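You operate a simulated robot arm through the tools that you are given. There is no shell and no other tool. Be economical: measure what you need, move in short steps, check, and stop when the job is done.

You are at the controls of a simulated two-armed robot. One attempt, no reset.

TASK
Pick up the orange box file from the top of the plan shelves with one hand, pass it to the other hand and put it on the top of the long table.

Only the result counts: the job must be done as asked and must still hold three seconds after the hand-in. Knocking over, shifting, dropping, spilling or breaking anything else fails it.

THE ROBOT
Two 7-joint arms with three-finger grippers on one trunk, on a base that drives. Base frame: it is fixed to the floor where the robot stands at the start and does not move with it; the origin is under the middle of the robot, x ahead of it, y to its left, z up; the surface under the hand at the start is at about z = 0.76. Readings come in m, degrees, newtons and seconds.
The left shoulder is at the start at [0.07, 0.146, 1.162], the right one opposite. With the tool pointing down near the work surface each hand reaches from about 0.24 to 0.68 m from the robot's upright axis, wherever it stands, measured 20 degrees to its own side. Places, roughly: top of the long table [-1.5, -1.2, 0.7]. Payload 2.2 kg a hand.
The tool frame of a hand sits at the grasp point between the pads (the TCP): z along the fingers, y along the line on which they close. The tips reach 0.028 m beyond it. The gripper opens to 0.102 m. The gripper's body begins 0.071 m behind the TCP.
Orientation is that of the tool frame in the base frame, as [roll, pitch, yaw] about the fixed x, y, z axes, in that order (R = Rz(yaw) Ry(pitch) Rx(roll)). With the fingers straight down and closing along the base's y, the tool's x points along the base's -x, its y along +y and its z along -z.

THE INTERFACE
- The arms move only by the tool arm_command. It takes "left_steps", "right_steps" or both (then of equal length, played together; a hand with none holds still); each is a list that holds one entry, the list of rows, each a list of 7 numbers: the shift along the tool's x, y, z in mm, then the turn, a rotation vector about the tool's x, y, z in degrees, then the opening, from 0 (shut) to 1 (fully open). In form: [[[tx, ty, tz, wx, wy, wz, claw], ...]]. A call has 1 to 10 rows; each row is the pose to reach, as a shift and turn from the pose commanded when the call began, along the tool's axes at that moment. Each row takes 0.2 s and may step no farther than 0.05 m and 8.6 degrees from the row before; otherwise, or with a gripper value out of range, the whole call is refused. A pose out of reach is approached as far as the arm can. The call stops where the force on the tool passes 40 N (or 10 N more than at its start, if that is more) or the arm is blocked; 0.2 s more then pass. The fingers move at their own pace and stop on an object; they squeeze with about 27 N. The grip force told is the motor's: it shows also when the fingers shut on nothing. Time passes only in rows, and 0.2 s behind the last, so rows that repeat a pose let the fingers close. It gives the time, the measured TCP pose, the force on the tool (base axes), the opening and the grip force at its end, in the units of the frame above (readings bear some noise), with the torque about the TCP (base axes, N m) and any sound that the robot's microphone picked up, and new pictures: "pictures" is both (left out), scene, wrist or none (wrist: the cameras of the hands that moved).
- Cameras (640 x 400 px; columns grow to the right, rows downward): "scene" is now at [0.1347, -0.006, 1.3894]; the picture's right is [-0.03, -1.00, 0.00], its down [-0.68, 0.02, -0.73] and it looks along [0.73, -0.02, -0.68] (base axes); focal length 292 px, centre (320, 200). "left" rides on the left gripper at [0.072, 0.038, -0.086] in its tool frame; the picture's right is [-0.47, 0.89, 0.00], its down [-0.60, -0.32, -0.73] and it looks along [-0.65, -0.34, 0.68] (tool axes); focal length 256 px, centre (320, 200). "right" rides on the right gripper at [0.069, 0.044, -0.086] in its tool frame; the picture's right is [-0.53, 0.85, 0.00], its down [-0.58, -0.36, -0.73] and it looks along [-0.62, -0.39, 0.68] (tool axes); focal length 256 px, centre (320, 200). There is no depth. A picture from a camera that has moved, and an enlarged one, comes with that camera's place and axes in the base frame and with its lens. The place of the scene camera against the robot may be out by one fixed shift of up to 0.018 m in any direction.
- slide_trunk(by): slides the trunk up (or, below 0, down) by that many m; the arms and the scene camera ride with it, the base frame stays. It gives what a move gives, with no picture.
- steer(legs): drives the robot by 1 to 6 legs, each [ahead, left, turn to the left] in m, m and degrees, along the robot's own axes; the way and the turn of a leg run together, so that a leg with both is an arc; at most 1.5 m and 180 degrees a leg. The arms and the cameras ride along, it lands a little off, and it stops where it bumps. It gives what a move gives, and a new picture of the scene camera.
- turn_head(pan, tilt): turns the head with the scene camera to pan (to the left, within 86 degrees either way) and tilt (down, from -29 to 69), counted from straight ahead of the robot. It gives what a move gives, and a new picture of the scene camera.
- close_up(camera, box): a new picture of the part [left, top, right, bottom] of that camera's present view, enlarged. The clock stands still meanwhile.
- hand_in(): hands the job in; it is judged then, once.

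Go step by step. Nothing tells you exact positions but the pictures and the camera data: compare them with the known pose of the tool, close in by small moves and look again before you grip or let go. The budget is 120 turns and 260 pictures, counting those below and the enlarged ones. Unless the task says otherwise, let go and move clear before handing in, and close with one line.

The tools are called after "Call:" by a JSON object that holds its "name" and its "arguments". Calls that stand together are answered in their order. arm_command: Moves the arms, as the interface text tells. Its arguments: {"type":"object","properties":{"left_steps":{"type":"array","items":{"type":"array","items":{"type":"array","items":{"type":"number"}}}},"right_steps":{"type":"array","items":{"type":"array","items":{"type":"array","items":{"type":"number"}}}},"pictures":{"type":"string","enum":["both","scene","wrist","none"]}},"required":[]} The other tools are called the same way: slide_trunk (by) slides the trunk up or down; steer (legs) drives the base; turn_head (pan, tilt) turns the head that bears the scene camera; close_up (camera, box) takes an enlarged picture of a part of a camera's view; hand_in () hands the job in.

At the start:

```text
time_s: 0.0
left_tcp_pos: [0.5447, 0.1759, 1.1065]
left_orientation: [-180.0, 0.0, -179.9]
left_force: [-0.1, -0.2, 0.5]
left_moment: [0.0, -0.04, -0.01]
left_grip_width: 0.1019
left_gripper_force: 0.1
right_tcp_pos: [0.4862, -0.3025, 1.106]
right_orientation: [-180.0, -0.1, -179.9]
right_force: [0.6, 0.0, -0.6]
right_moment: [0.0, 0.02, 0.0]
right_grip_width: 0.102
right_gripper_force: 0.0
trunk travel left (down, up): [-0.7, 0.24]
robot x, y, heading: [0.0015, 0.0018, 0.1]
head pan, tilt: [-1.7, 43.0]
```

scene: 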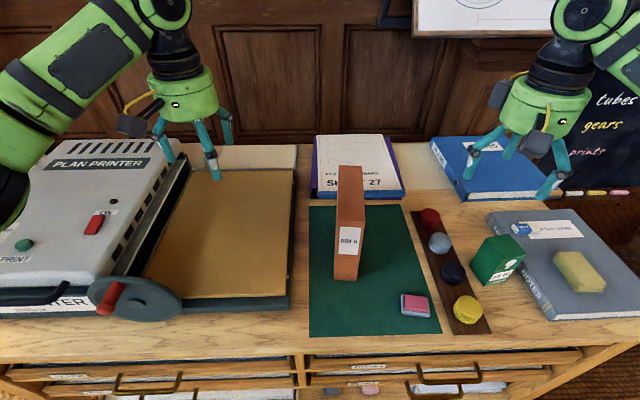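
right: 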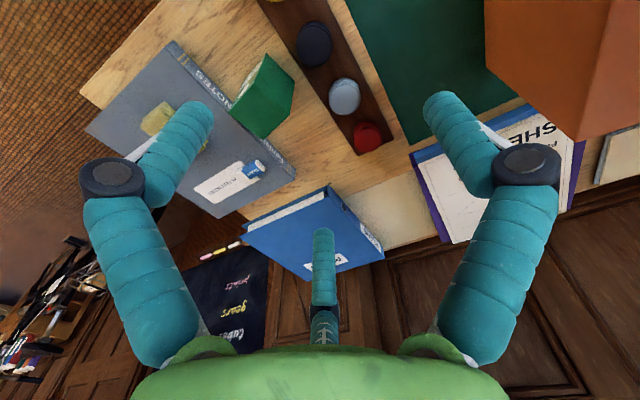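
left: 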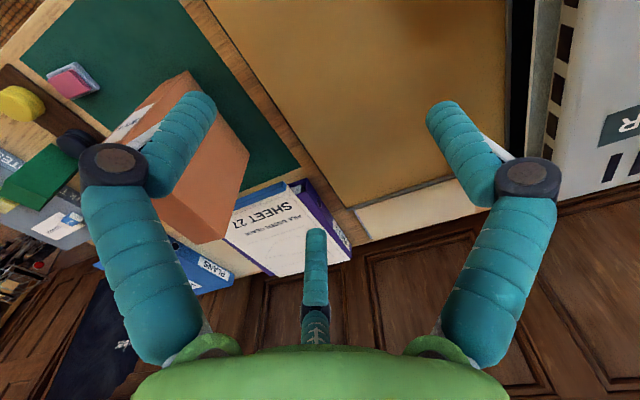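

The orange box file stands upright on the green mat, a bit right of centre. I'll enlarge it to measure it.

Call:
{"name": "close_up", "arguments": {"camera": "scene", "box": [280, 130, 440, 300]}}

Call:
{"name": "close_up", "arguments": {"camera": "left", "box": [80, 40, 340, 280]}}

```text
2.35 times, centred on (360, 215) of scene
camera zoom: at [0.1347, -0.006, 1.3894], right [-0.03, -1.0, 0.0], down [-0.68, 0.02, -0.73], along [0.73, -0.02, -0.68], focal length 687 px, centre (226, 165)
```

zoom: 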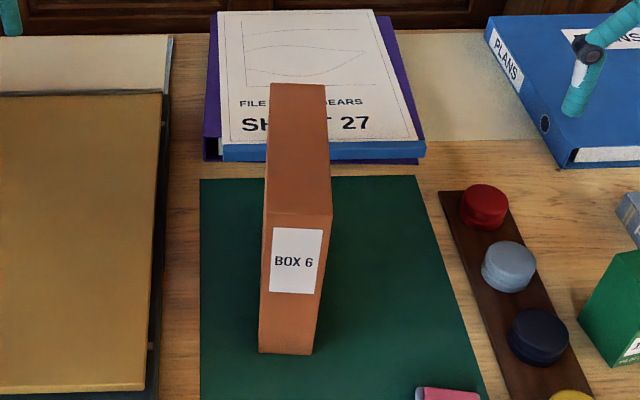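

```text
1.67 times, centred on (210, 160) of left
camera zoom: at [0.4722, 0.2139, 1.1926], right [0.46, 0.89, 0.0], down [0.6, -0.32, 0.73], along [0.65, -0.34, -0.68], focal length 427 px, centre (503, 267)
```

zoom: 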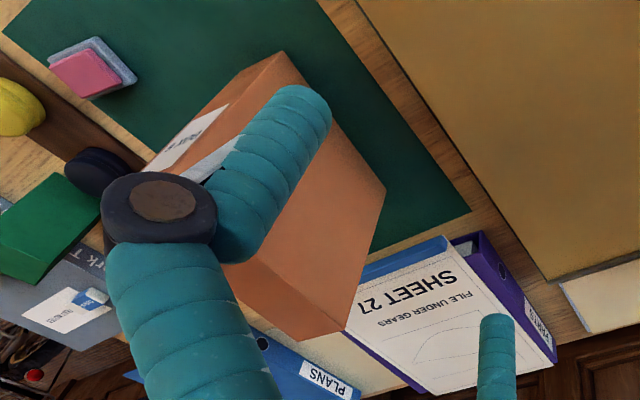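

Call:
{"name": "close_up", "arguments": {"camera": "scene", "box": [110, 50, 270, 200]}}

Call:
{"name": "close_up", "arguments": {"camera": "scene", "box": [440, 50, 600, 210]}}

```text
2.67 times, centred on (190, 125) of scene
camera zoom: at [0.1347, -0.006, 1.3894], right [-0.03, -1.0, 0.0], down [-0.68, 0.02, -0.73], along [0.73, -0.02, -0.68], focal length 779 px, centre (667, 400)
```

zoom: 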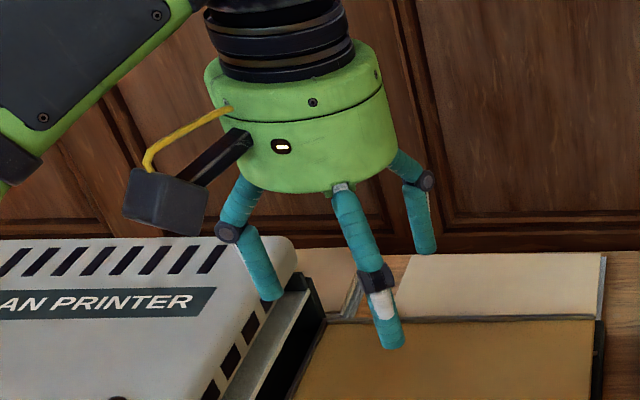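

```text
2.50 times, centred on (520, 130) of scene
camera zoom: at [0.1347, -0.006, 1.3894], right [-0.03, -1.0, 0.0], down [-0.68, 0.02, -0.73], along [0.73, -0.02, -0.68], focal length 730 px, centre (-180, 375)
```

zoom: 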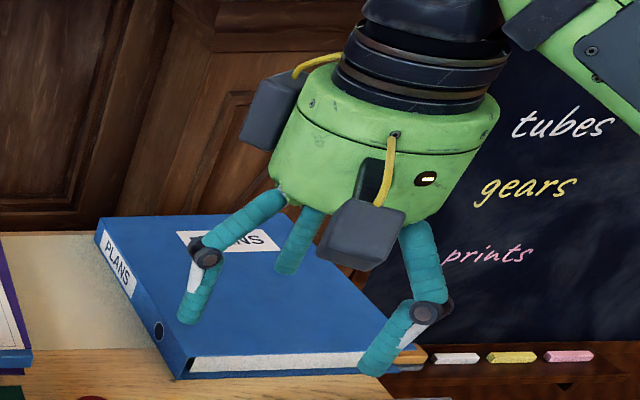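

The box centre is at about (0.603, -0.088), top z ≈ 0.968, 0.055 thick, 0.178 long and turned about -4.6°. I'll bring the right hand above it, tilted 30° forward, and shift the left hand aside.

Call:
{"name": "arm_command", "arguments": {"right_steps": [[[-8, 37, 0, 0.2, -5, 0.75, 1], [-16, 73, 10, 0.4, -10, 1.5, 1], [-24, 110, 25, 0.6, -15, 2.25, 1], [-31, 146, 45, 0.8, -20, 3, 1], [-39, 183, 60, 1, -25, 3.75, 1], [-47, 219.5, 77, 1.2, -29.96, 4.49, 1], [-47, 219.5, 77, 1.2, -29.96, 4.49, 1]]], "left_steps": [[[0, 20, 0, 0, 0, 0, 1], [0, 40, 0, 0, 0, 0, 1], [0, 60, 0, 0, 0, 0, 1], [0, 80, 0, 0, 0, 0, 1], [0, 100, 0, 0, 0, 0, 1], [0, 100, 0, 0, 0, 0, 1], [0, 100, 0, 0, 0, 0, 1]]]}}

```text
time_s: 1.6
left_tcp_pos: [0.5436, 0.2745, 1.1056]
left_orientation: [179.9, 0.0, -179.9]
left_force: [-0.5, 0.2, -0.6]
left_moment: [0.0, 0.01, 0.01]
left_grip_width: 0.102
left_gripper_force: 0.0
right_tcp_pos: [0.5315, -0.0812, 1.0282]
right_orientation: [179.9, 30.1, 175.3]
right_force: [0.4, 0.5, 0.0]
right_moment: [0.01, 0.02, 0.03]
right_grip_width: 0.102
right_gripper_force: 0.1
trunk travel left (down, up): [-0.7, 0.24]
robot x, y, heading: [-0.0, 0.0019, -0.2]
head pan, tilt: [-1.7, 43.0]
camera scene: at [0.1344, -0.007, 1.3894], right [-0.03, -1.0, 0.0], down [-0.68, 0.02, -0.73], along [0.73, -0.02, -0.68], focal length 292 px, centre (320, 200)
camera right: at [0.4331, -0.0302, 1.068], right [0.53, 0.81, 0.27], down [0.1, -0.38, 0.92], along [0.84, -0.46, -0.28], focal length 256 px, centre (320, 200)
camera left: at [0.471, 0.3132, 1.192], right [0.46, 0.89, 0.0], down [0.6, -0.32, 0.73], along [0.65, -0.34, -0.68], focal length 256 px, centre (320, 200)
```

scene: 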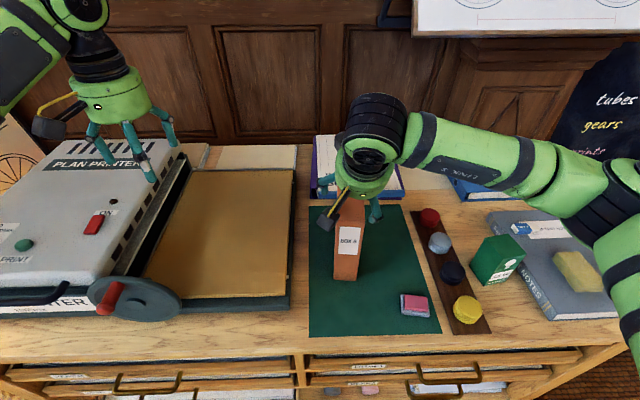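
right: 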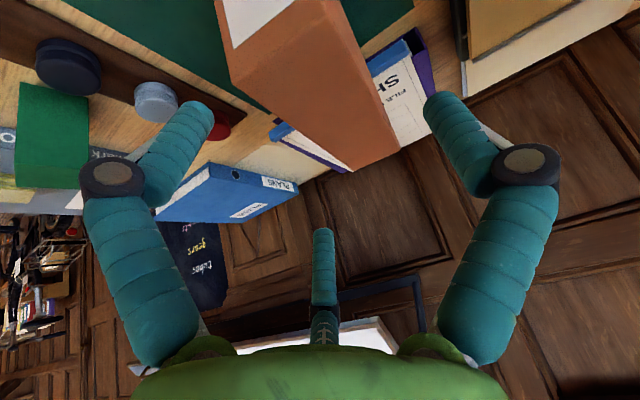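
left: 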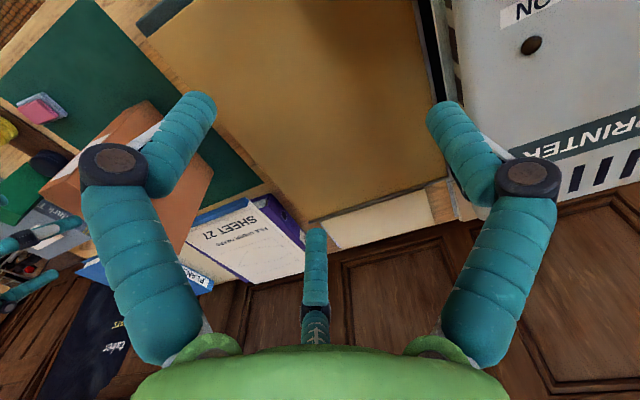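

The box lies between the fingers as planned. I'll advance 100 mm along the tool.

Call:
{"name": "arm_command", "arguments": {"right_steps": [[[0, 0, 25, 0, 0, 0, 1], [0, 0, 50, 0, 0, 0, 1], [0, 0, 75, 0, 0, 0, 1], [0, 0, 100, 0, 0, 0, 1], [0, 0, 100, 0, 0, 0, 1]]]}}

```text
time_s: 2.8
left_tcp_pos: [0.5438, 0.2763, 1.105]
left_orientation: [-180.0, -0.1, -179.9]
left_force: [-0.2, -0.7, -0.7]
left_moment: [0.0, 0.01, -0.01]
left_grip_width: 0.1019
left_gripper_force: 0.1
right_tcp_pos: [0.5811, -0.086, 0.9414]
right_orientation: [-180.0, 30.0, 175.5]
right_force: [-0.1, -1.6, 1.9]
right_moment: [-0.03, 0.07, 0.02]
right_grip_width: 0.102
right_gripper_force: 0.0
trunk travel left (down, up): [-0.7, 0.24]
robot x, y, heading: [-0.0013, 0.0011, -0.2]
head pan, tilt: [-1.7, 43.0]
camera scene: at [0.1344, -0.0062, 1.3894], right [-0.03, -1.0, 0.0], down [-0.68, 0.02, -0.73], along [0.73, -0.02, -0.68], focal length 292 px, centre (320, 200)
camera right: at [0.4823, -0.0352, 0.9816], right [0.53, 0.81, 0.27], down [0.1, -0.37, 0.92], along [0.84, -0.46, -0.28], focal length 256 px, centre (320, 200)
```

scene: 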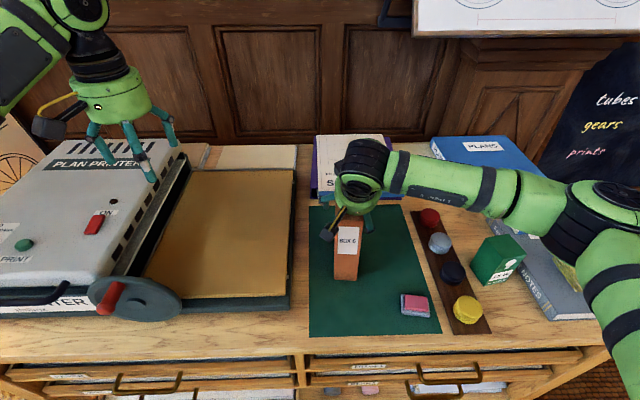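
right: 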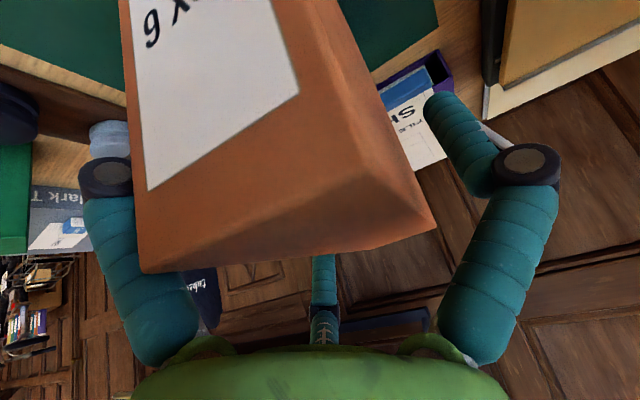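

Position looks good. I'll close on the box.

Call:
{"name": "arm_command", "arguments": {"right_steps": [[[0, 0, 0, 0, 0, 0, 0.4], [0, 0, 0, 0, 0, 0, 0], [0, 0, 0, 0, 0, 0, 0], [0, 0, 0, 0, 0, 0, 0]]]}}

```text
time_s: 3.8
left_tcp_pos: [0.5419, 0.2762, 1.1053]
left_orientation: [179.9, 0.0, -179.9]
left_force: [0.7, 0.0, -0.7]
left_moment: [-0.01, -0.01, 0.0]
left_grip_width: 0.1019
left_gripper_force: 0.1
right_tcp_pos: [0.581, -0.0864, 0.9433]
right_orientation: [179.9, 30.1, 175.4]
right_force: [1.0, -0.6, 4.8]
right_moment: [0.18, -0.39, -0.12]
right_grip_width: 0.0776
right_gripper_force: 26.7
trunk travel left (down, up): [-0.7, 0.24]
robot x, y, heading: [0.0034, 0.0013, 0.3]
head pan, tilt: [-1.7, 43.0]
camera scene: at [0.1338, -0.0062, 1.3895], right [-0.03, -1.0, 0.0], down [-0.68, 0.02, -0.73], along [0.73, -0.02, -0.68], focal length 292 px, centre (320, 200)
camera right: at [0.4822, -0.0351, 0.9827], right [0.53, 0.81, 0.27], down [0.1, -0.37, 0.92], along [0.84, -0.46, -0.28], focal length 256 px, centre (320, 200)
```

scene: 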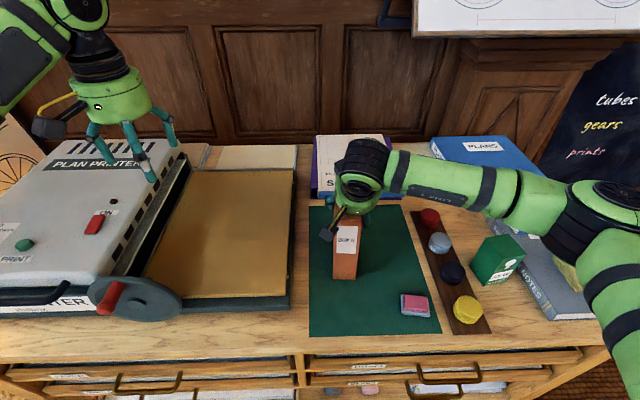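
right: 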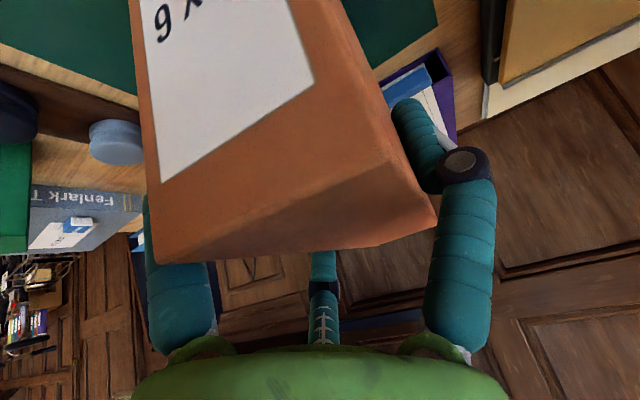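

The fingers stopped at 0.078 m, wider than I measured the box, so I'll look closer before lifting.

Call:
{"name": "close_up", "arguments": {"camera": "scene", "box": [300, 120, 440, 290]}}

Call:
{"name": "close_up", "arguments": {"camera": "left", "box": [0, 60, 260, 300]}}

```text
2.35 times, centred on (370, 205) of scene
camera zoom: at [0.1338, -0.0062, 1.3895], right [-0.03, -1.0, 0.0], down [-0.68, 0.02, -0.73], along [0.73, -0.02, -0.68], focal length 687 px, centre (202, 188)
```

zoom: 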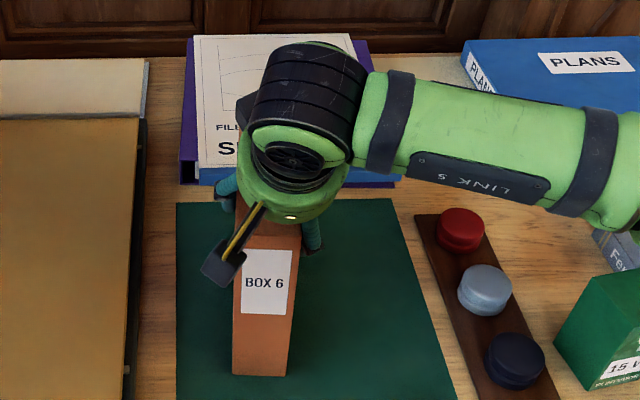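

```text
1.67 times, centred on (130, 180) of left
camera zoom: at [0.4705, 0.3137, 1.1921], right [0.46, 0.89, 0.0], down [0.6, -0.32, 0.73], along [0.65, -0.34, -0.68], focal length 427 px, centre (637, 233)
```

zoom: 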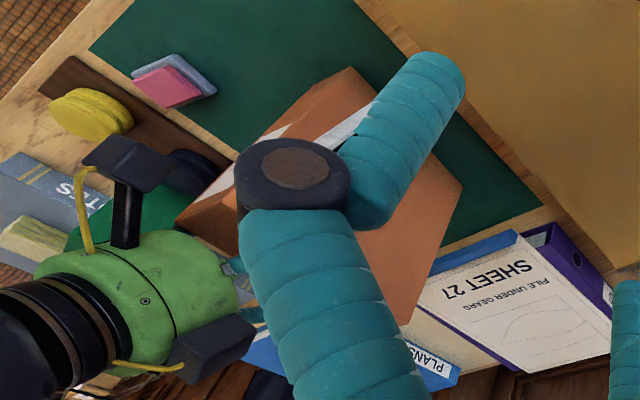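

The fingers straddle the box on both faces, and the gripper acts as a three-finger claw. I'll lift slowly by 40 mm and watch.

Call:
{"name": "arm_command", "arguments": {"right_steps": [[[5, 0, -8.7, 0, 0, 0, 0], [10, 0, -17.3, 0, 0, 0, 0], [15, 0, -26, 0, 0, 0, 0], [20, 0, -34.6, 0, 0, 0, 0], [20, 0, -34.6, 0, 0, 0, 0]]]}}

```text
time_s: 5.0
left_tcp_pos: [0.544, 0.2758, 1.1046]
left_orientation: [180.0, -0.1, -179.8]
left_force: [-0.7, -0.8, 0.3]
left_moment: [-0.02, -0.01, -0.03]
left_grip_width: 0.1021
left_gripper_force: 0.2
right_tcp_pos: [0.5483, -0.0845, 0.9628]
right_orientation: [180.0, 29.9, 175.4]
right_force: [-0.3, -0.8, -6.6]
right_moment: [-0.07, 0.13, 0.01]
right_grip_width: 0.0774
right_gripper_force: 26.8
trunk travel left (down, up): [-0.7, 0.24]
robot x, y, heading: [-0.0035, -0.0008, -0.0]
head pan, tilt: [-1.7, 43.0]
camera scene: at [0.1362, -0.0063, 1.3892], right [-0.03, -1.0, 0.0], down [-0.68, 0.02, -0.73], along [0.73, -0.02, -0.68], focal length 292 px, centre (320, 200)
camera right: at [0.4496, -0.033, 1.0021], right [0.53, 0.81, 0.27], down [0.11, -0.37, 0.92], along [0.84, -0.46, -0.28], focal length 256 px, centre (320, 200)
```

scene: 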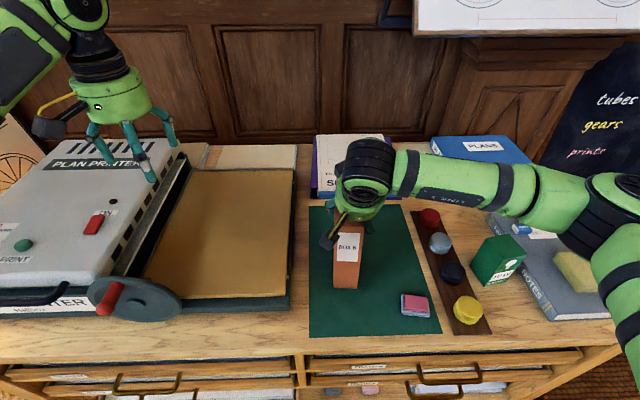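
right: 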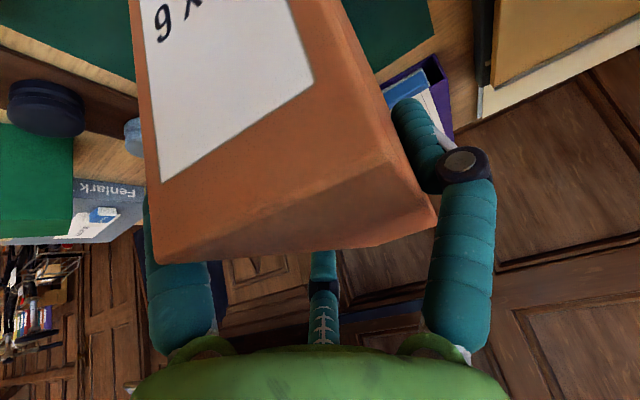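

The box is up and held firmly (about 0.65 kg). I'll raise it and start turning it so its far end points left, towards the other hand.

Call:
{"name": "arm_command", "arguments": {"right_steps": [[[-15, 0, -26, 0, 0, 0, 0], [-30, 0, -52, -4, 0, -6.93, 0], [-45, 0, -78, -8, 0, -13.86, 0], [-60, 0, -104, -12, 0, -20.8, 0], [-60, 0, -104, -16, 0, -27.7, 0], [-60, 0, -104, -20, 0, -34.6, 0], [-60, 0, -104, -24, 0, -41.6, 0], [-60, 0, -104, -28, 0, -48.5, 0], [-60, 0, -104, -32, 0, -55.4, 0], [-60, 0, -104, -36, 0, -62.4, 0]]]}}

```text
time_s: 7.2
left_tcp_pos: [0.5445, 0.2762, 1.1046]
left_orientation: [179.9, 0.0, -179.9]
left_force: [0.0, -0.4, -0.5]
left_moment: [0.01, 0.01, -0.03]
left_grip_width: 0.1019
left_gripper_force: 0.1
right_tcp_pos: [0.4866, -0.0804, 1.0817]
right_orientation: [179.9, 30.0, -120.5]
right_force: [-1.1, -0.8, -7.7]
right_moment: [-0.18, -0.01, -0.01]
right_grip_width: 0.0772
right_gripper_force: 26.7
right hand out of reach, approached as far as the arm can: row 9, 10
trunk travel left (down, up): [-0.7, 0.24]
robot x, y, heading: [-0.0033, -0.0029, -0.1]
head pan, tilt: [-1.7, 43.0]
camera scene: at [0.1355, -0.0063, 1.3893], right [-0.03, -1.0, 0.0], down [-0.68, 0.02, -0.73], along [0.73, -0.02, -0.68], focal length 292 px, centre (320, 200)
camera right: at [0.3981, -0.147, 1.1224], right [-0.49, 0.83, 0.27], down [0.38, -0.07, 0.92], along [0.78, 0.56, -0.28], focal length 256 px, centre (320, 200)
```

scene: 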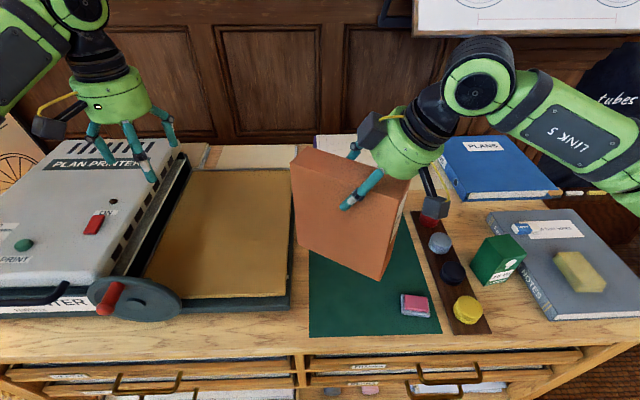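
right: 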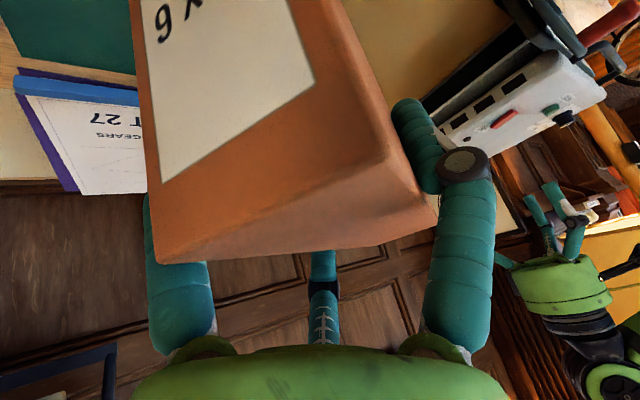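

The right arm reached its turning limit at about 60°, so I'll change the handover. I'll turn the box back to point forward and raise everything with the trunk. The left hand will then take the box from its near end, pointing forward, below the right hand.

Call:
{"name": "slide_trunk", "arguments": {"by": 0.15}}

Call:
{"name": "arm_command", "arguments": {"right_steps": [[[0, 0, 0, 4, 0, 6.93, 0], [0, 0, 0, 8, 0, 13.86, 0], [0, 0, 0, 12, 0, 20.8, 0], [0, 0, 0, 16, 0, 27.7, 0], [0, 0, 0, 20, 0, 34.6, 0], [0, 0, 0, 24, 0, 41.6, 0], [0, 0, 0, 28, 0, 48.5, 0], [0, 0, 0, 32, 0, 55.4, 0], [0, 0, 0, 36, 0, 62.4, 0], [0, 0, 0, 36, 0, 62.4, 0]]], "pictures": "scene"}}

```text
time_s: 8.9
left_tcp_pos: [0.544, 0.2759, 1.2546]
left_orientation: [-180.0, -0.1, -180.0]
left_force: [0.1, -0.4, 0.4]
left_moment: [-0.03, 0.01, -0.02]
left_grip_width: 0.102
left_gripper_force: 0.1
right_tcp_pos: [0.4873, -0.0794, 1.2305]
right_orientation: [179.9, 30.0, -120.6]
right_force: [0.5, 0.3, -7.8]
right_moment: [-0.2, 0.01, 0.02]
right_grip_width: 0.0775
right_gripper_force: 27.0
trunk travel left (down, up): [-0.85, 0.09]
robot x, y, heading: [0.0009, -0.0033, -0.2]
head pan, tilt: [-1.7, 43.0]
```

```text
time_s: 11.2
left_tcp_pos: [0.544, 0.2759, 1.2542]
left_orientation: [-180.0, -0.2, -179.9]
left_force: [0.7, 0.2, -0.8]
left_moment: [0.0, 0.01, 0.02]
left_grip_width: 0.1019
left_gripper_force: 0.0
right_tcp_pos: [0.4891, -0.08, 1.2319]
right_orientation: [-179.9, 29.8, 167.1]
right_force: [0.1, -0.6, -7.5]
right_moment: [-0.03, 0.14, -0.01]
right_grip_width: 0.0774
right_gripper_force: 27.0
trunk travel left (down, up): [-0.85, 0.09]
robot x, y, heading: [-0.0006, -0.0039, -0.0]
head pan, tilt: [-1.7, 43.0]
camera scene: at [0.136, -0.0065, 1.5393], right [-0.03, -1.0, 0.0], down [-0.68, 0.02, -0.73], along [0.73, -0.02, -0.68], focal length 292 px, centre (320, 200)
```

scene: 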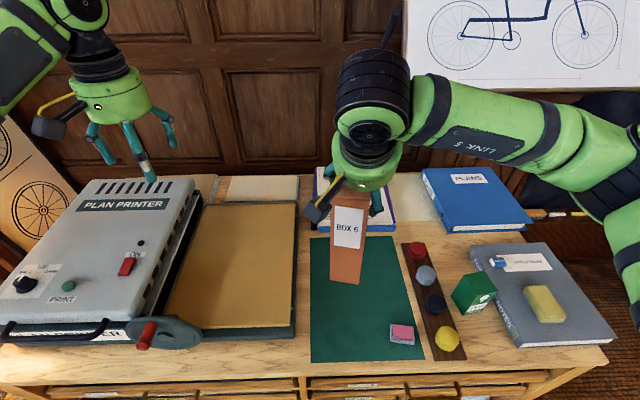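

The box now points about -13°. I'll move the right hand farther ahead and swing the left hand into a forward-pointing pose at a staging point to the left of the box.

Call:
{"name": "arm_command", "arguments": {"right_steps": [[[-24, 13, 14, 0, 0, 0, 0], [-48, 25, 28, 0, 0, 0, 0], [-73, 38, 42, 0, 0, 0, 0], [-97, 50, 56, 0, 0, 0, 0], [-121, 63, 70, 0, 0, 0, 0], [-121, 63, 70, 0, 0, 0, 0], [-121, 63, 70, 0, 0, 0, 0], [-121, 63, 70, 0, 0, 0, 0], [-121, 63, 70, 0, 0, 0, 0], [-121, 63, 70, 0, 0, 0, 0]]], "left_steps": [[[8.4, -5, 5, 0.91, -7.97, 1.08, 1], [17, -10, 11, 1.82, -15.94, 2.16, 1], [25, -15, 16, 2.72, -23.9, 3.24, 1], [34, -20, 22, 3.63, -31.9, 4.32, 1], [42, -25, 27, 4.54, -39.85, 5.4, 1], [50, -45, 32, 5.45, -47.8, 6.48, 1], [59, -65, 38, 6.36, -55.8, 7.56, 1], [67, -85, 43, 7.26, -63.8, 8.64, 1], [76, -105, 49, 8.17, -71.7, 9.72, 1], [84, -126, 54, 9.08, -79.7, 10.8, 1]]]}}

```text
time_s: 13.3
left_tcp_pos: [0.493, 0.1485, 1.1862]
left_orientation: [-179.6, 80.1, 167.3]
left_force: [-0.1, 0.1, 0.5]
left_moment: [0.01, 0.0, 0.02]
left_grip_width: 0.1023
left_gripper_force: 0.1
left hand out of reach, approached as far as the arm can: row 8, 9, 10
right_tcp_pos: [0.6368, -0.0491, 1.2314]
right_orientation: [179.9, 29.9, 167.2]
right_force: [-1.4, -0.7, -6.8]
right_moment: [-0.02, 0.16, 0.01]
right_grip_width: 0.0773
right_gripper_force: 26.5
trunk travel left (down, up): [-0.85, 0.09]
robot x, y, heading: [-0.0017, -0.0025, 0.0]
head pan, tilt: [-1.7, 43.0]
camera scene: at [0.1353, -0.0071, 1.5394], right [-0.03, -1.0, 0.0], down [-0.68, 0.02, -0.73], along [0.73, -0.02, -0.68], focal length 292 px, centre (320, 200)
camera right: at [0.5465, 0.0155, 1.2722], right [0.64, 0.72, 0.27], down [0.05, -0.39, 0.92], along [0.77, -0.57, -0.28], focal length 256 px, centre (320, 200)
camera left: at [0.406, 0.2062, 1.13], right [0.28, 0.85, 0.46], down [-0.67, -0.17, 0.72], along [0.69, -0.51, 0.52], focal length 256 px, centre (320, 200)
```

scene: 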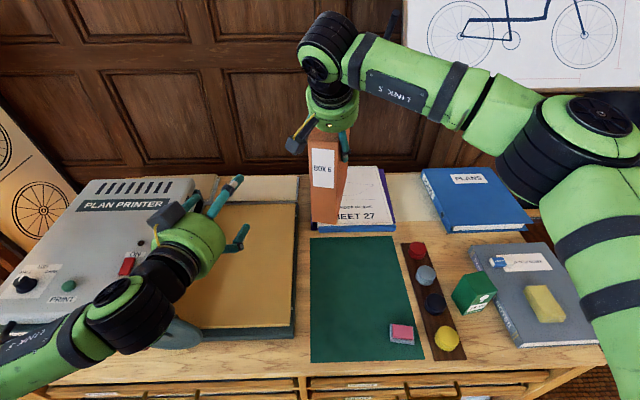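
right: 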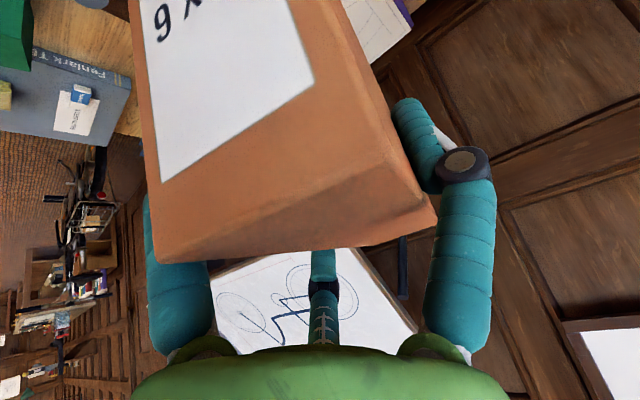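
left: 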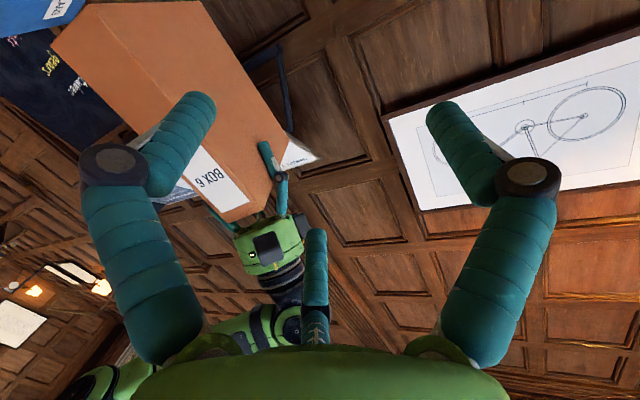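

The left hand points forward, ready at the left. I'll measure the box's near face precisely before bringing it over.

Call:
{"name": "close_up", "arguments": {"camera": "scene", "box": [260, 100, 400, 240]}}

Call:
{"name": "close_up", "arguments": {"camera": "left", "box": [40, 0, 320, 270]}}

```text
2.86 times, centred on (330, 170) of scene
camera zoom: at [0.1353, -0.0071, 1.5394], right [-0.03, -1.0, 0.0], down [-0.68, 0.02, -0.73], along [0.73, -0.02, -0.68], focal length 834 px, centre (291, 286)
```

zoom: 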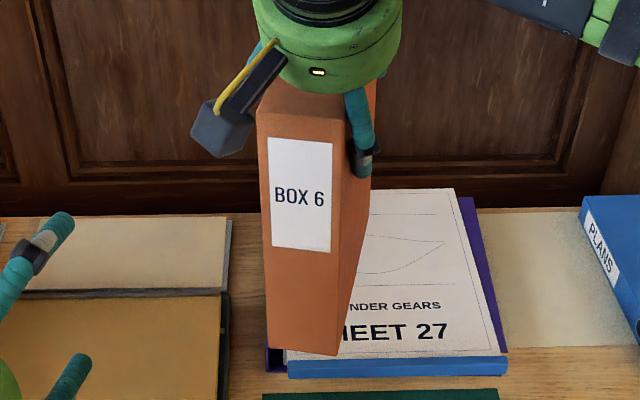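

```text
1.48 times, centred on (180, 135) of left
camera zoom: at [0.406, 0.2062, 1.13], right [0.28, 0.85, 0.46], down [-0.67, -0.17, 0.72], along [0.69, -0.51, 0.52], focal length 379 px, centre (527, 296)
```

zoom: 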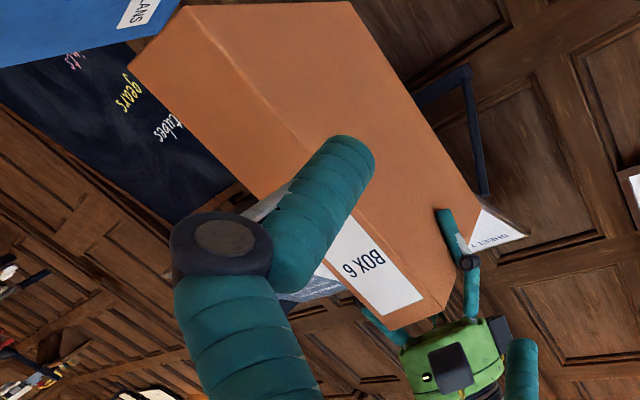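

The near face centre is at about (0.579, -0.030), with the box top at z ≈ 1.258. I'll move the left hand to a point directly in front of it.

Call:
{"name": "arm_command", "arguments": {"left_steps": [[[3.5, -42, 10.7, 0, 0, 0, 1], [7, -84, 21.5, 0, 0, 0, 1], [10.4, -126, 32.2, 0, 0, 0, 1], [13.8, -168, 43, 0, 0, 0, 1], [13.8, -168, 43, 0, 0, 0, 1]]]}}

```text
time_s: 14.6
left_tcp_pos: [0.4965, -0.0228, 1.164]
left_orientation: [179.8, 80.0, 167.1]
left_force: [-0.2, 0.4, 0.1]
left_moment: [0.01, -0.01, 0.01]
left_grip_width: 0.1019
left_gripper_force: 0.1
right_tcp_pos: [0.6371, -0.0483, 1.231]
right_orientation: [180.0, 29.9, 167.4]
right_force: [0.5, 0.8, -7.8]
right_moment: [-0.05, 0.16, -0.03]
right_grip_width: 0.0775
right_gripper_force: 26.7
trunk travel left (down, up): [-0.85, 0.09]
robot x, y, heading: [-0.0032, 0.0004, -0.1]
head pan, tilt: [-1.7, 43.0]
camera scene: at [0.1365, -0.0054, 1.5392], right [-0.03, -1.0, 0.0], down [-0.68, 0.02, -0.73], along [0.73, -0.02, -0.68], focal length 292 px, centre (320, 200)
camera left: at [0.4086, 0.0344, 1.1084], right [0.28, 0.84, 0.46], down [-0.67, -0.17, 0.72], along [0.69, -0.51, 0.52], focal length 256 px, centre (320, 200)
```

scene: 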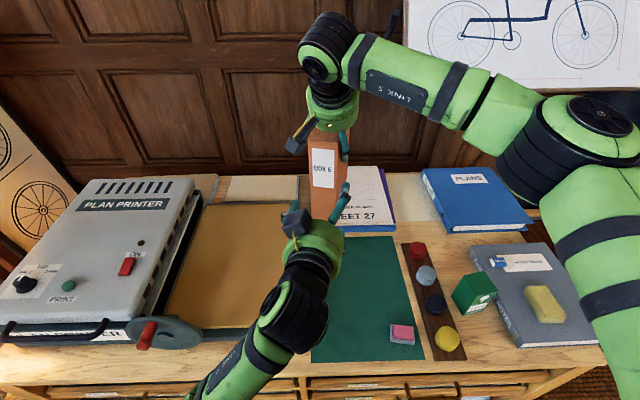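
left: 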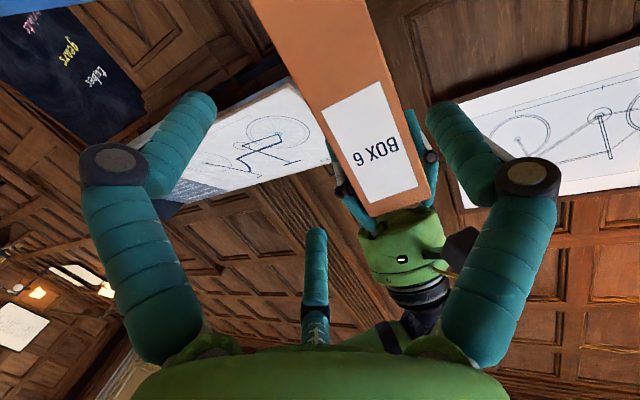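

The hand lines up in front of the label face. I'll take one enlarged view to check the lateral alignment.

Call:
{"name": "close_up", "arguments": {"camera": "left", "box": [240, 0, 480, 300]}}

Call:
{"name": "close_up", "arguments": {"camera": "scene", "box": [250, 90, 390, 260]}}

```text
1.33 times, centred on (360, 150) of left
camera zoom: at [0.4086, 0.0344, 1.1084], right [0.28, 0.84, 0.46], down [-0.67, -0.17, 0.72], along [0.69, -0.51, 0.52], focal length 341 px, centre (267, 267)
```

zoom: 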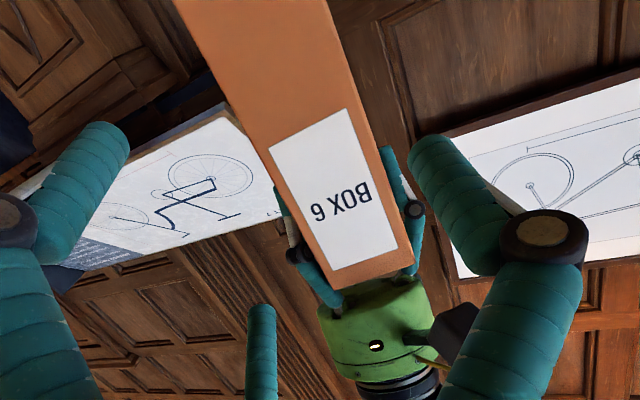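

```text
2.35 times, centred on (320, 175) of scene
camera zoom: at [0.1365, -0.0054, 1.5392], right [-0.03, -1.0, 0.0], down [-0.68, 0.02, -0.73], along [0.73, -0.02, -0.68], focal length 687 px, centre (320, 259)
```

zoom: 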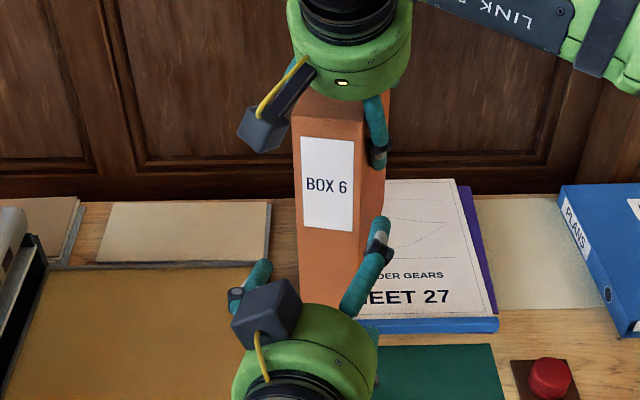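

Alignment is good to a few mm. I'll advance halfway and look again.

Call:
{"name": "arm_command", "arguments": {"left_steps": [[[3, 1, 20, 0, 0, 0, 1], [6, 1.5, 40, 0, 0, 0, 1], [9, 2, 60, 0, 0, 0, 1], [9, 2, 60, 0, 0, 0, 1]]]}}

Call:
{"name": "close_up", "arguments": {"camera": "scene", "box": [250, 90, 390, 260]}}

```text
time_s: 15.6
left_tcp_pos: [0.5545, -0.0359, 1.1449]
left_orientation: [-179.8, 79.9, 167.3]
left_force: [-0.5, 0.0, 0.1]
left_moment: [-0.02, 0.03, 0.02]
left_grip_width: 0.1024
left_gripper_force: 0.0
right_tcp_pos: [0.6371, -0.0485, 1.2331]
right_orientation: [180.0, 29.9, 167.3]
right_force: [-0.2, 0.0, -7.8]
right_moment: [-0.01, 0.15, 0.03]
right_grip_width: 0.0774
right_gripper_force: 26.2
trunk travel left (down, up): [-0.85, 0.09]
robot x, y, heading: [-0.002, 0.0017, 0.1]
head pan, tilt: [-1.7, 43.0]
camera scene: at [0.1362, -0.0064, 1.5392], right [-0.03, -1.0, 0.0], down [-0.68, 0.02, -0.73], along [0.73, -0.02, -0.68], focal length 292 px, centre (320, 200)
camera left: at [0.4667, 0.0232, 1.0894], right [0.28, 0.85, 0.46], down [-0.67, -0.17, 0.72], along [0.69, -0.51, 0.52], focal length 256 px, centre (320, 200)
```

scene: 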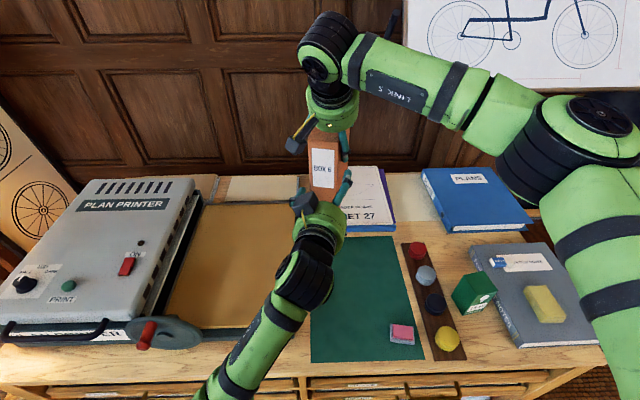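
left: 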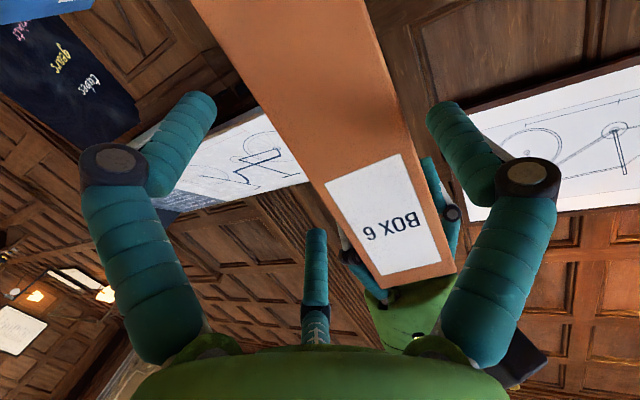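

```text
2.35 times, centred on (320, 175) of scene
camera zoom: at [0.1362, -0.0064, 1.5392], right [-0.03, -1.0, 0.0], down [-0.68, 0.02, -0.73], along [0.73, -0.02, -0.68], focal length 687 px, centre (320, 259)
```

zoom: 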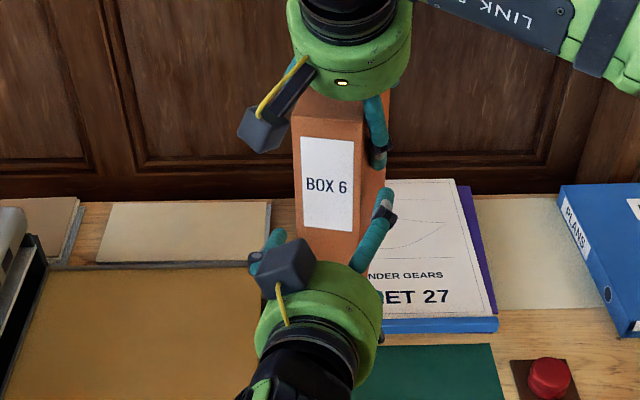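

The box lies centrally between the claw's fingers. I'll make a 4 mm lateral trim, then the final advance.

Call:
{"name": "arm_command", "arguments": {"left_steps": [[[0, 4, 3, 0, 0, 0, 1], [1, 4, 15, 0, 0, 0, 1], [2, 4, 27, 0, 0, 0, 1], [2, 4, 38, 0, 0, 0, 1], [2, 4, 47, 0, 0, 0, 1], [2, 4, 47, 0, 0, 0, 1]]]}}

Call:
{"name": "close_up", "arguments": {"camera": "scene", "box": [250, 90, 390, 260]}}

```text
time_s: 16.9
left_tcp_pos: [0.5985, -0.0407, 1.1345]
left_orientation: [-179.7, 79.9, 167.4]
left_force: [0.5, -0.1, -0.1]
left_moment: [0.0, -0.04, -0.01]
left_grip_width: 0.1024
left_gripper_force: 0.1
right_tcp_pos: [0.6385, -0.0481, 1.2316]
right_orientation: [180.0, 29.9, 167.4]
right_force: [-0.2, 0.2, -6.8]
right_moment: [-0.06, 0.18, 0.01]
right_grip_width: 0.0776
right_gripper_force: 27.4
trunk travel left (down, up): [-0.85, 0.09]
robot x, y, heading: [-0.0022, 0.0031, -0.1]
head pan, tilt: [-1.7, 43.0]
camera scene: at [0.1362, -0.006, 1.5392], right [-0.03, -1.0, 0.0], down [-0.68, 0.02, -0.73], along [0.73, -0.02, -0.68], focal length 292 px, centre (320, 200)
camera left: at [0.5116, 0.0162, 1.0791], right [0.28, 0.85, 0.46], down [-0.67, -0.17, 0.72], along [0.69, -0.51, 0.52], focal length 256 px, centre (320, 200)
```

scene: 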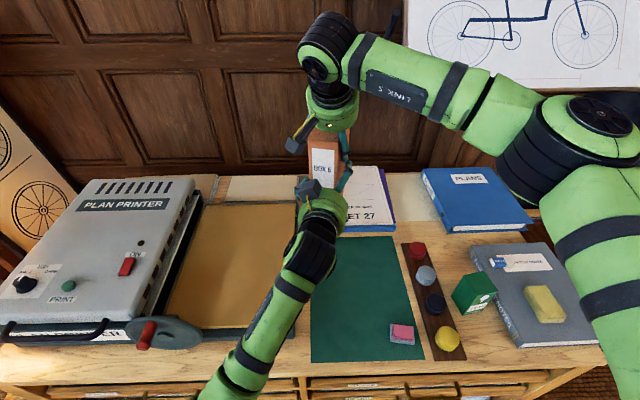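
left: 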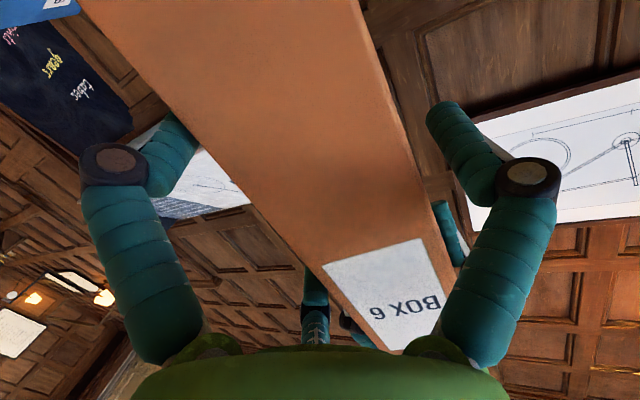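

```text
2.35 times, centred on (320, 175) of scene
camera zoom: at [0.1362, -0.006, 1.5392], right [-0.03, -1.0, 0.0], down [-0.68, 0.02, -0.73], along [0.73, -0.02, -0.68], focal length 687 px, centre (320, 259)
```

zoom: 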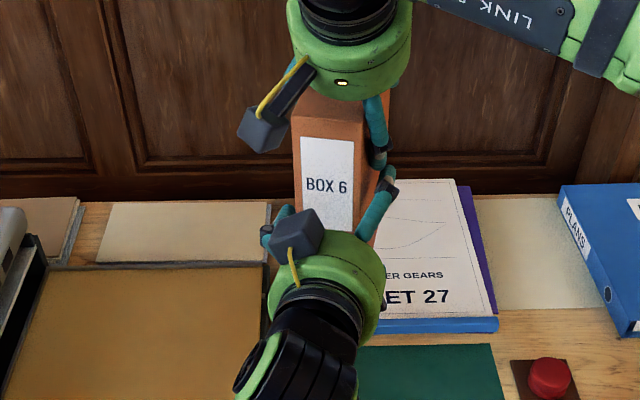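

No contact yet and both hands are clear of each other. I'll close the left claw.

Call:
{"name": "arm_command", "arguments": {"left_steps": [[[0, 0, 0, 0, 0, 0, 0.85], [0, 0, 0, 0, 0, 0, 0.6], [0, 0, 0, 0, 0, 0, 0], [0, 0, 0, 0, 0, 0, 0], [0, 0, 0, 0, 0, 0, 0]]]}}

Call:
{"name": "close_up", "arguments": {"camera": "scene", "box": [250, 90, 390, 260]}}

```text
time_s: 18.1
left_tcp_pos: [0.5993, -0.0411, 1.135]
left_orientation: [-179.5, 80.0, 167.6]
left_force: [-2.9, 5.8, 1.7]
left_moment: [-0.68, 0.24, 0.24]
left_grip_width: 0.0777
left_gripper_force: 27.1
right_tcp_pos: [0.6373, -0.0477, 1.2313]
right_orientation: [180.0, 29.9, 167.4]
right_force: [1.9, -5.5, -8.2]
right_moment: [0.11, -0.41, 0.04]
right_grip_width: 0.0775
right_gripper_force: 27.3
trunk travel left (down, up): [-0.85, 0.09]
robot x, y, heading: [-0.0026, 0.0021, -0.1]
head pan, tilt: [-1.7, 43.0]
camera scene: at [0.1364, -0.0061, 1.5392], right [-0.03, -1.0, 0.0], down [-0.68, 0.02, -0.73], along [0.73, -0.02, -0.68], focal length 292 px, centre (320, 200)
camera left: at [0.5115, 0.0166, 1.079], right [0.28, 0.85, 0.46], down [-0.67, -0.17, 0.72], along [0.69, -0.51, 0.52], focal length 256 px, centre (320, 200)
```

scene: 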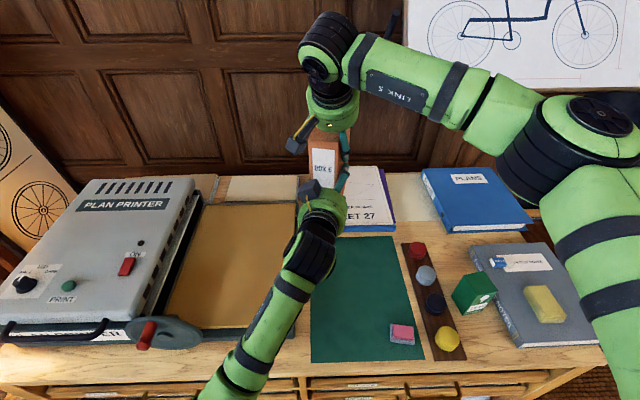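
left: 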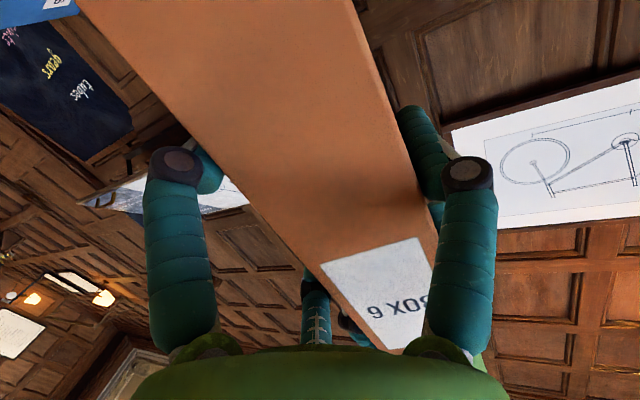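

```text
2.35 times, centred on (320, 175) of scene
camera zoom: at [0.1364, -0.0061, 1.5392], right [-0.03, -1.0, 0.0], down [-0.68, 0.02, -0.73], along [0.73, -0.02, -0.68], focal length 687 px, centre (320, 259)
```

zoom: 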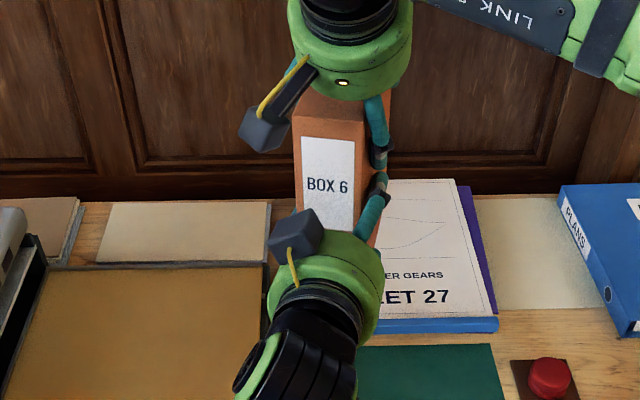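

Both hands hold the box with firm grip. I'll release the right hand and keep the left still.

Call:
{"name": "arm_command", "arguments": {"right_steps": [[[0, 0, 0, 0, 0, 0, 0.9], [0, 0, 0, 0, 0, 0, 1], [0, 0, 0, 0, 0, 0, 1]]]}}

```text
time_s: 18.9
left_tcp_pos: [0.5977, -0.042, 1.1327]
left_orientation: [-180.0, 79.9, 167.1]
left_force: [0.1, 1.0, -1.2]
left_moment: [0.04, 0.48, 0.01]
left_grip_width: 0.0775
left_gripper_force: 26.9
right_tcp_pos: [0.6378, -0.0474, 1.2311]
right_orientation: [180.0, 29.9, 167.5]
right_force: [0.2, 0.2, 0.5]
right_moment: [0.01, 0.05, 0.0]
right_grip_width: 0.1018
right_gripper_force: 0.1
trunk travel left (down, up): [-0.85, 0.09]
robot x, y, heading: [-0.0, -0.0009, 0.1]
head pan, tilt: [-1.7, 43.0]
camera scene: at [0.1364, -0.0061, 1.5392], right [-0.03, -1.0, 0.0], down [-0.68, 0.02, -0.73], along [0.73, -0.02, -0.68], focal length 292 px, centre (320, 200)
camera right: at [0.5472, 0.0168, 1.2722], right [0.64, 0.72, 0.27], down [0.05, -0.39, 0.92], along [0.77, -0.57, -0.28], focal length 256 px, centre (320, 200)
```

scene: 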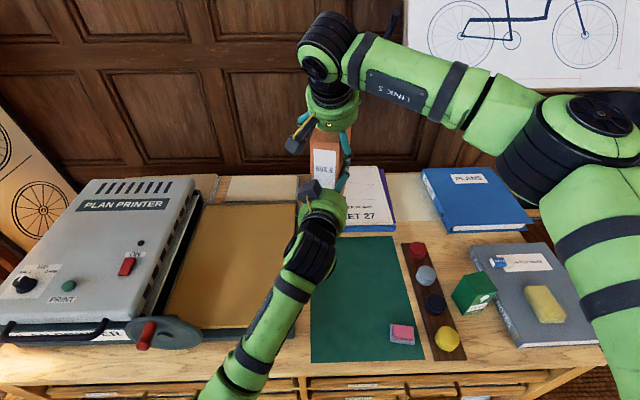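
right: 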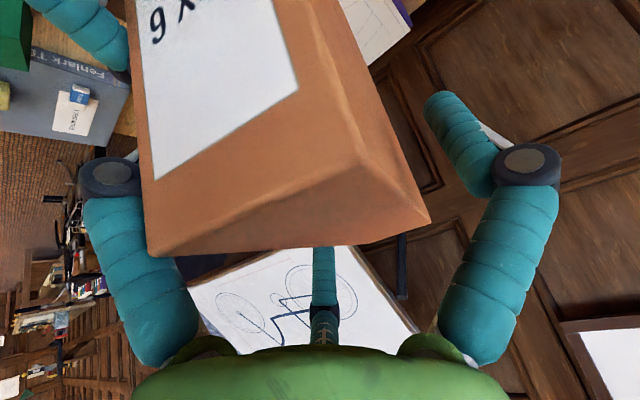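

The left hand holds the box. I'll withdraw the right hand slowly along its tool axis.

Call:
{"name": "arm_command", "arguments": {"right_steps": [[[0, 0, -10, 0, 0, 0, 1], [0, 0, -25, 0, 0, 0, 1], [0, 0, -45, 0, 0, 0, 1], [0, 0, -70, 0, 0, 0, 1], [0, 0, -95, 0, 0, 0, 1], [0, 0, -115, 0, 0, 0, 1], [0, 0, -115, 0, 0, 0, 1]]]}}

```text
time_s: 20.6
left_tcp_pos: [0.5985, -0.0417, 1.1348]
left_orientation: [-179.7, 79.8, 167.3]
left_force: [0.3, -0.6, -0.2]
left_moment: [0.03, 0.48, -0.02]
left_grip_width: 0.0771
left_gripper_force: 27.0
right_tcp_pos: [0.5834, -0.0354, 1.3312]
right_orientation: [180.0, 29.9, 167.4]
right_force: [0.4, -0.4, -0.1]
right_moment: [0.03, 0.0, 0.03]
right_grip_width: 0.1019
right_gripper_force: 0.0
trunk travel left (down, up): [-0.85, 0.09]
robot x, y, heading: [0.0013, -0.0039, 0.2]
head pan, tilt: [-1.7, 43.0]
camera scene: at [0.1367, -0.0063, 1.5392], right [-0.03, -1.0, 0.0], down [-0.68, 0.02, -0.73], along [0.73, -0.02, -0.68], focal length 292 px, centre (320, 200)
camera right: at [0.4927, 0.0279, 1.3717], right [0.64, 0.72, 0.27], down [0.05, -0.39, 0.92], along [0.77, -0.57, -0.28], focal length 256 px, centre (320, 200)
```

scene: 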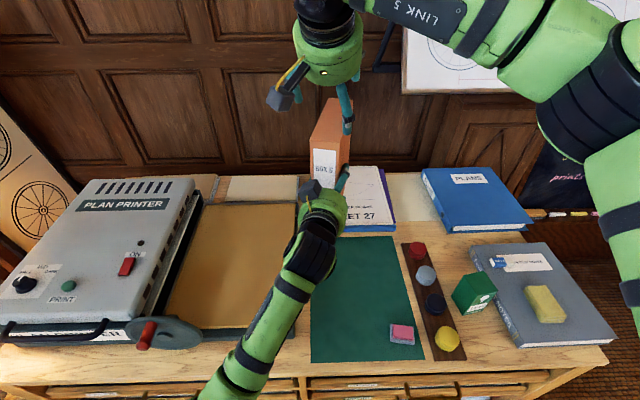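
right: 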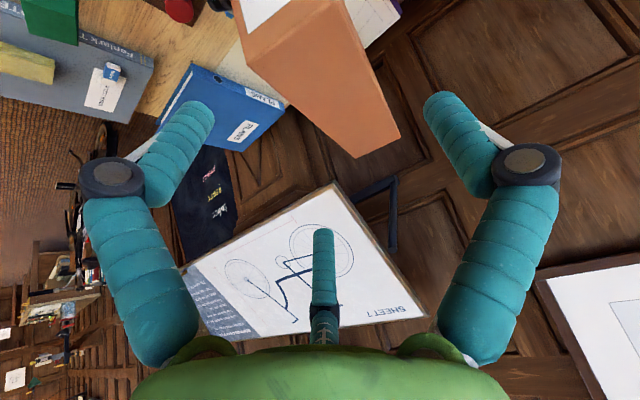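

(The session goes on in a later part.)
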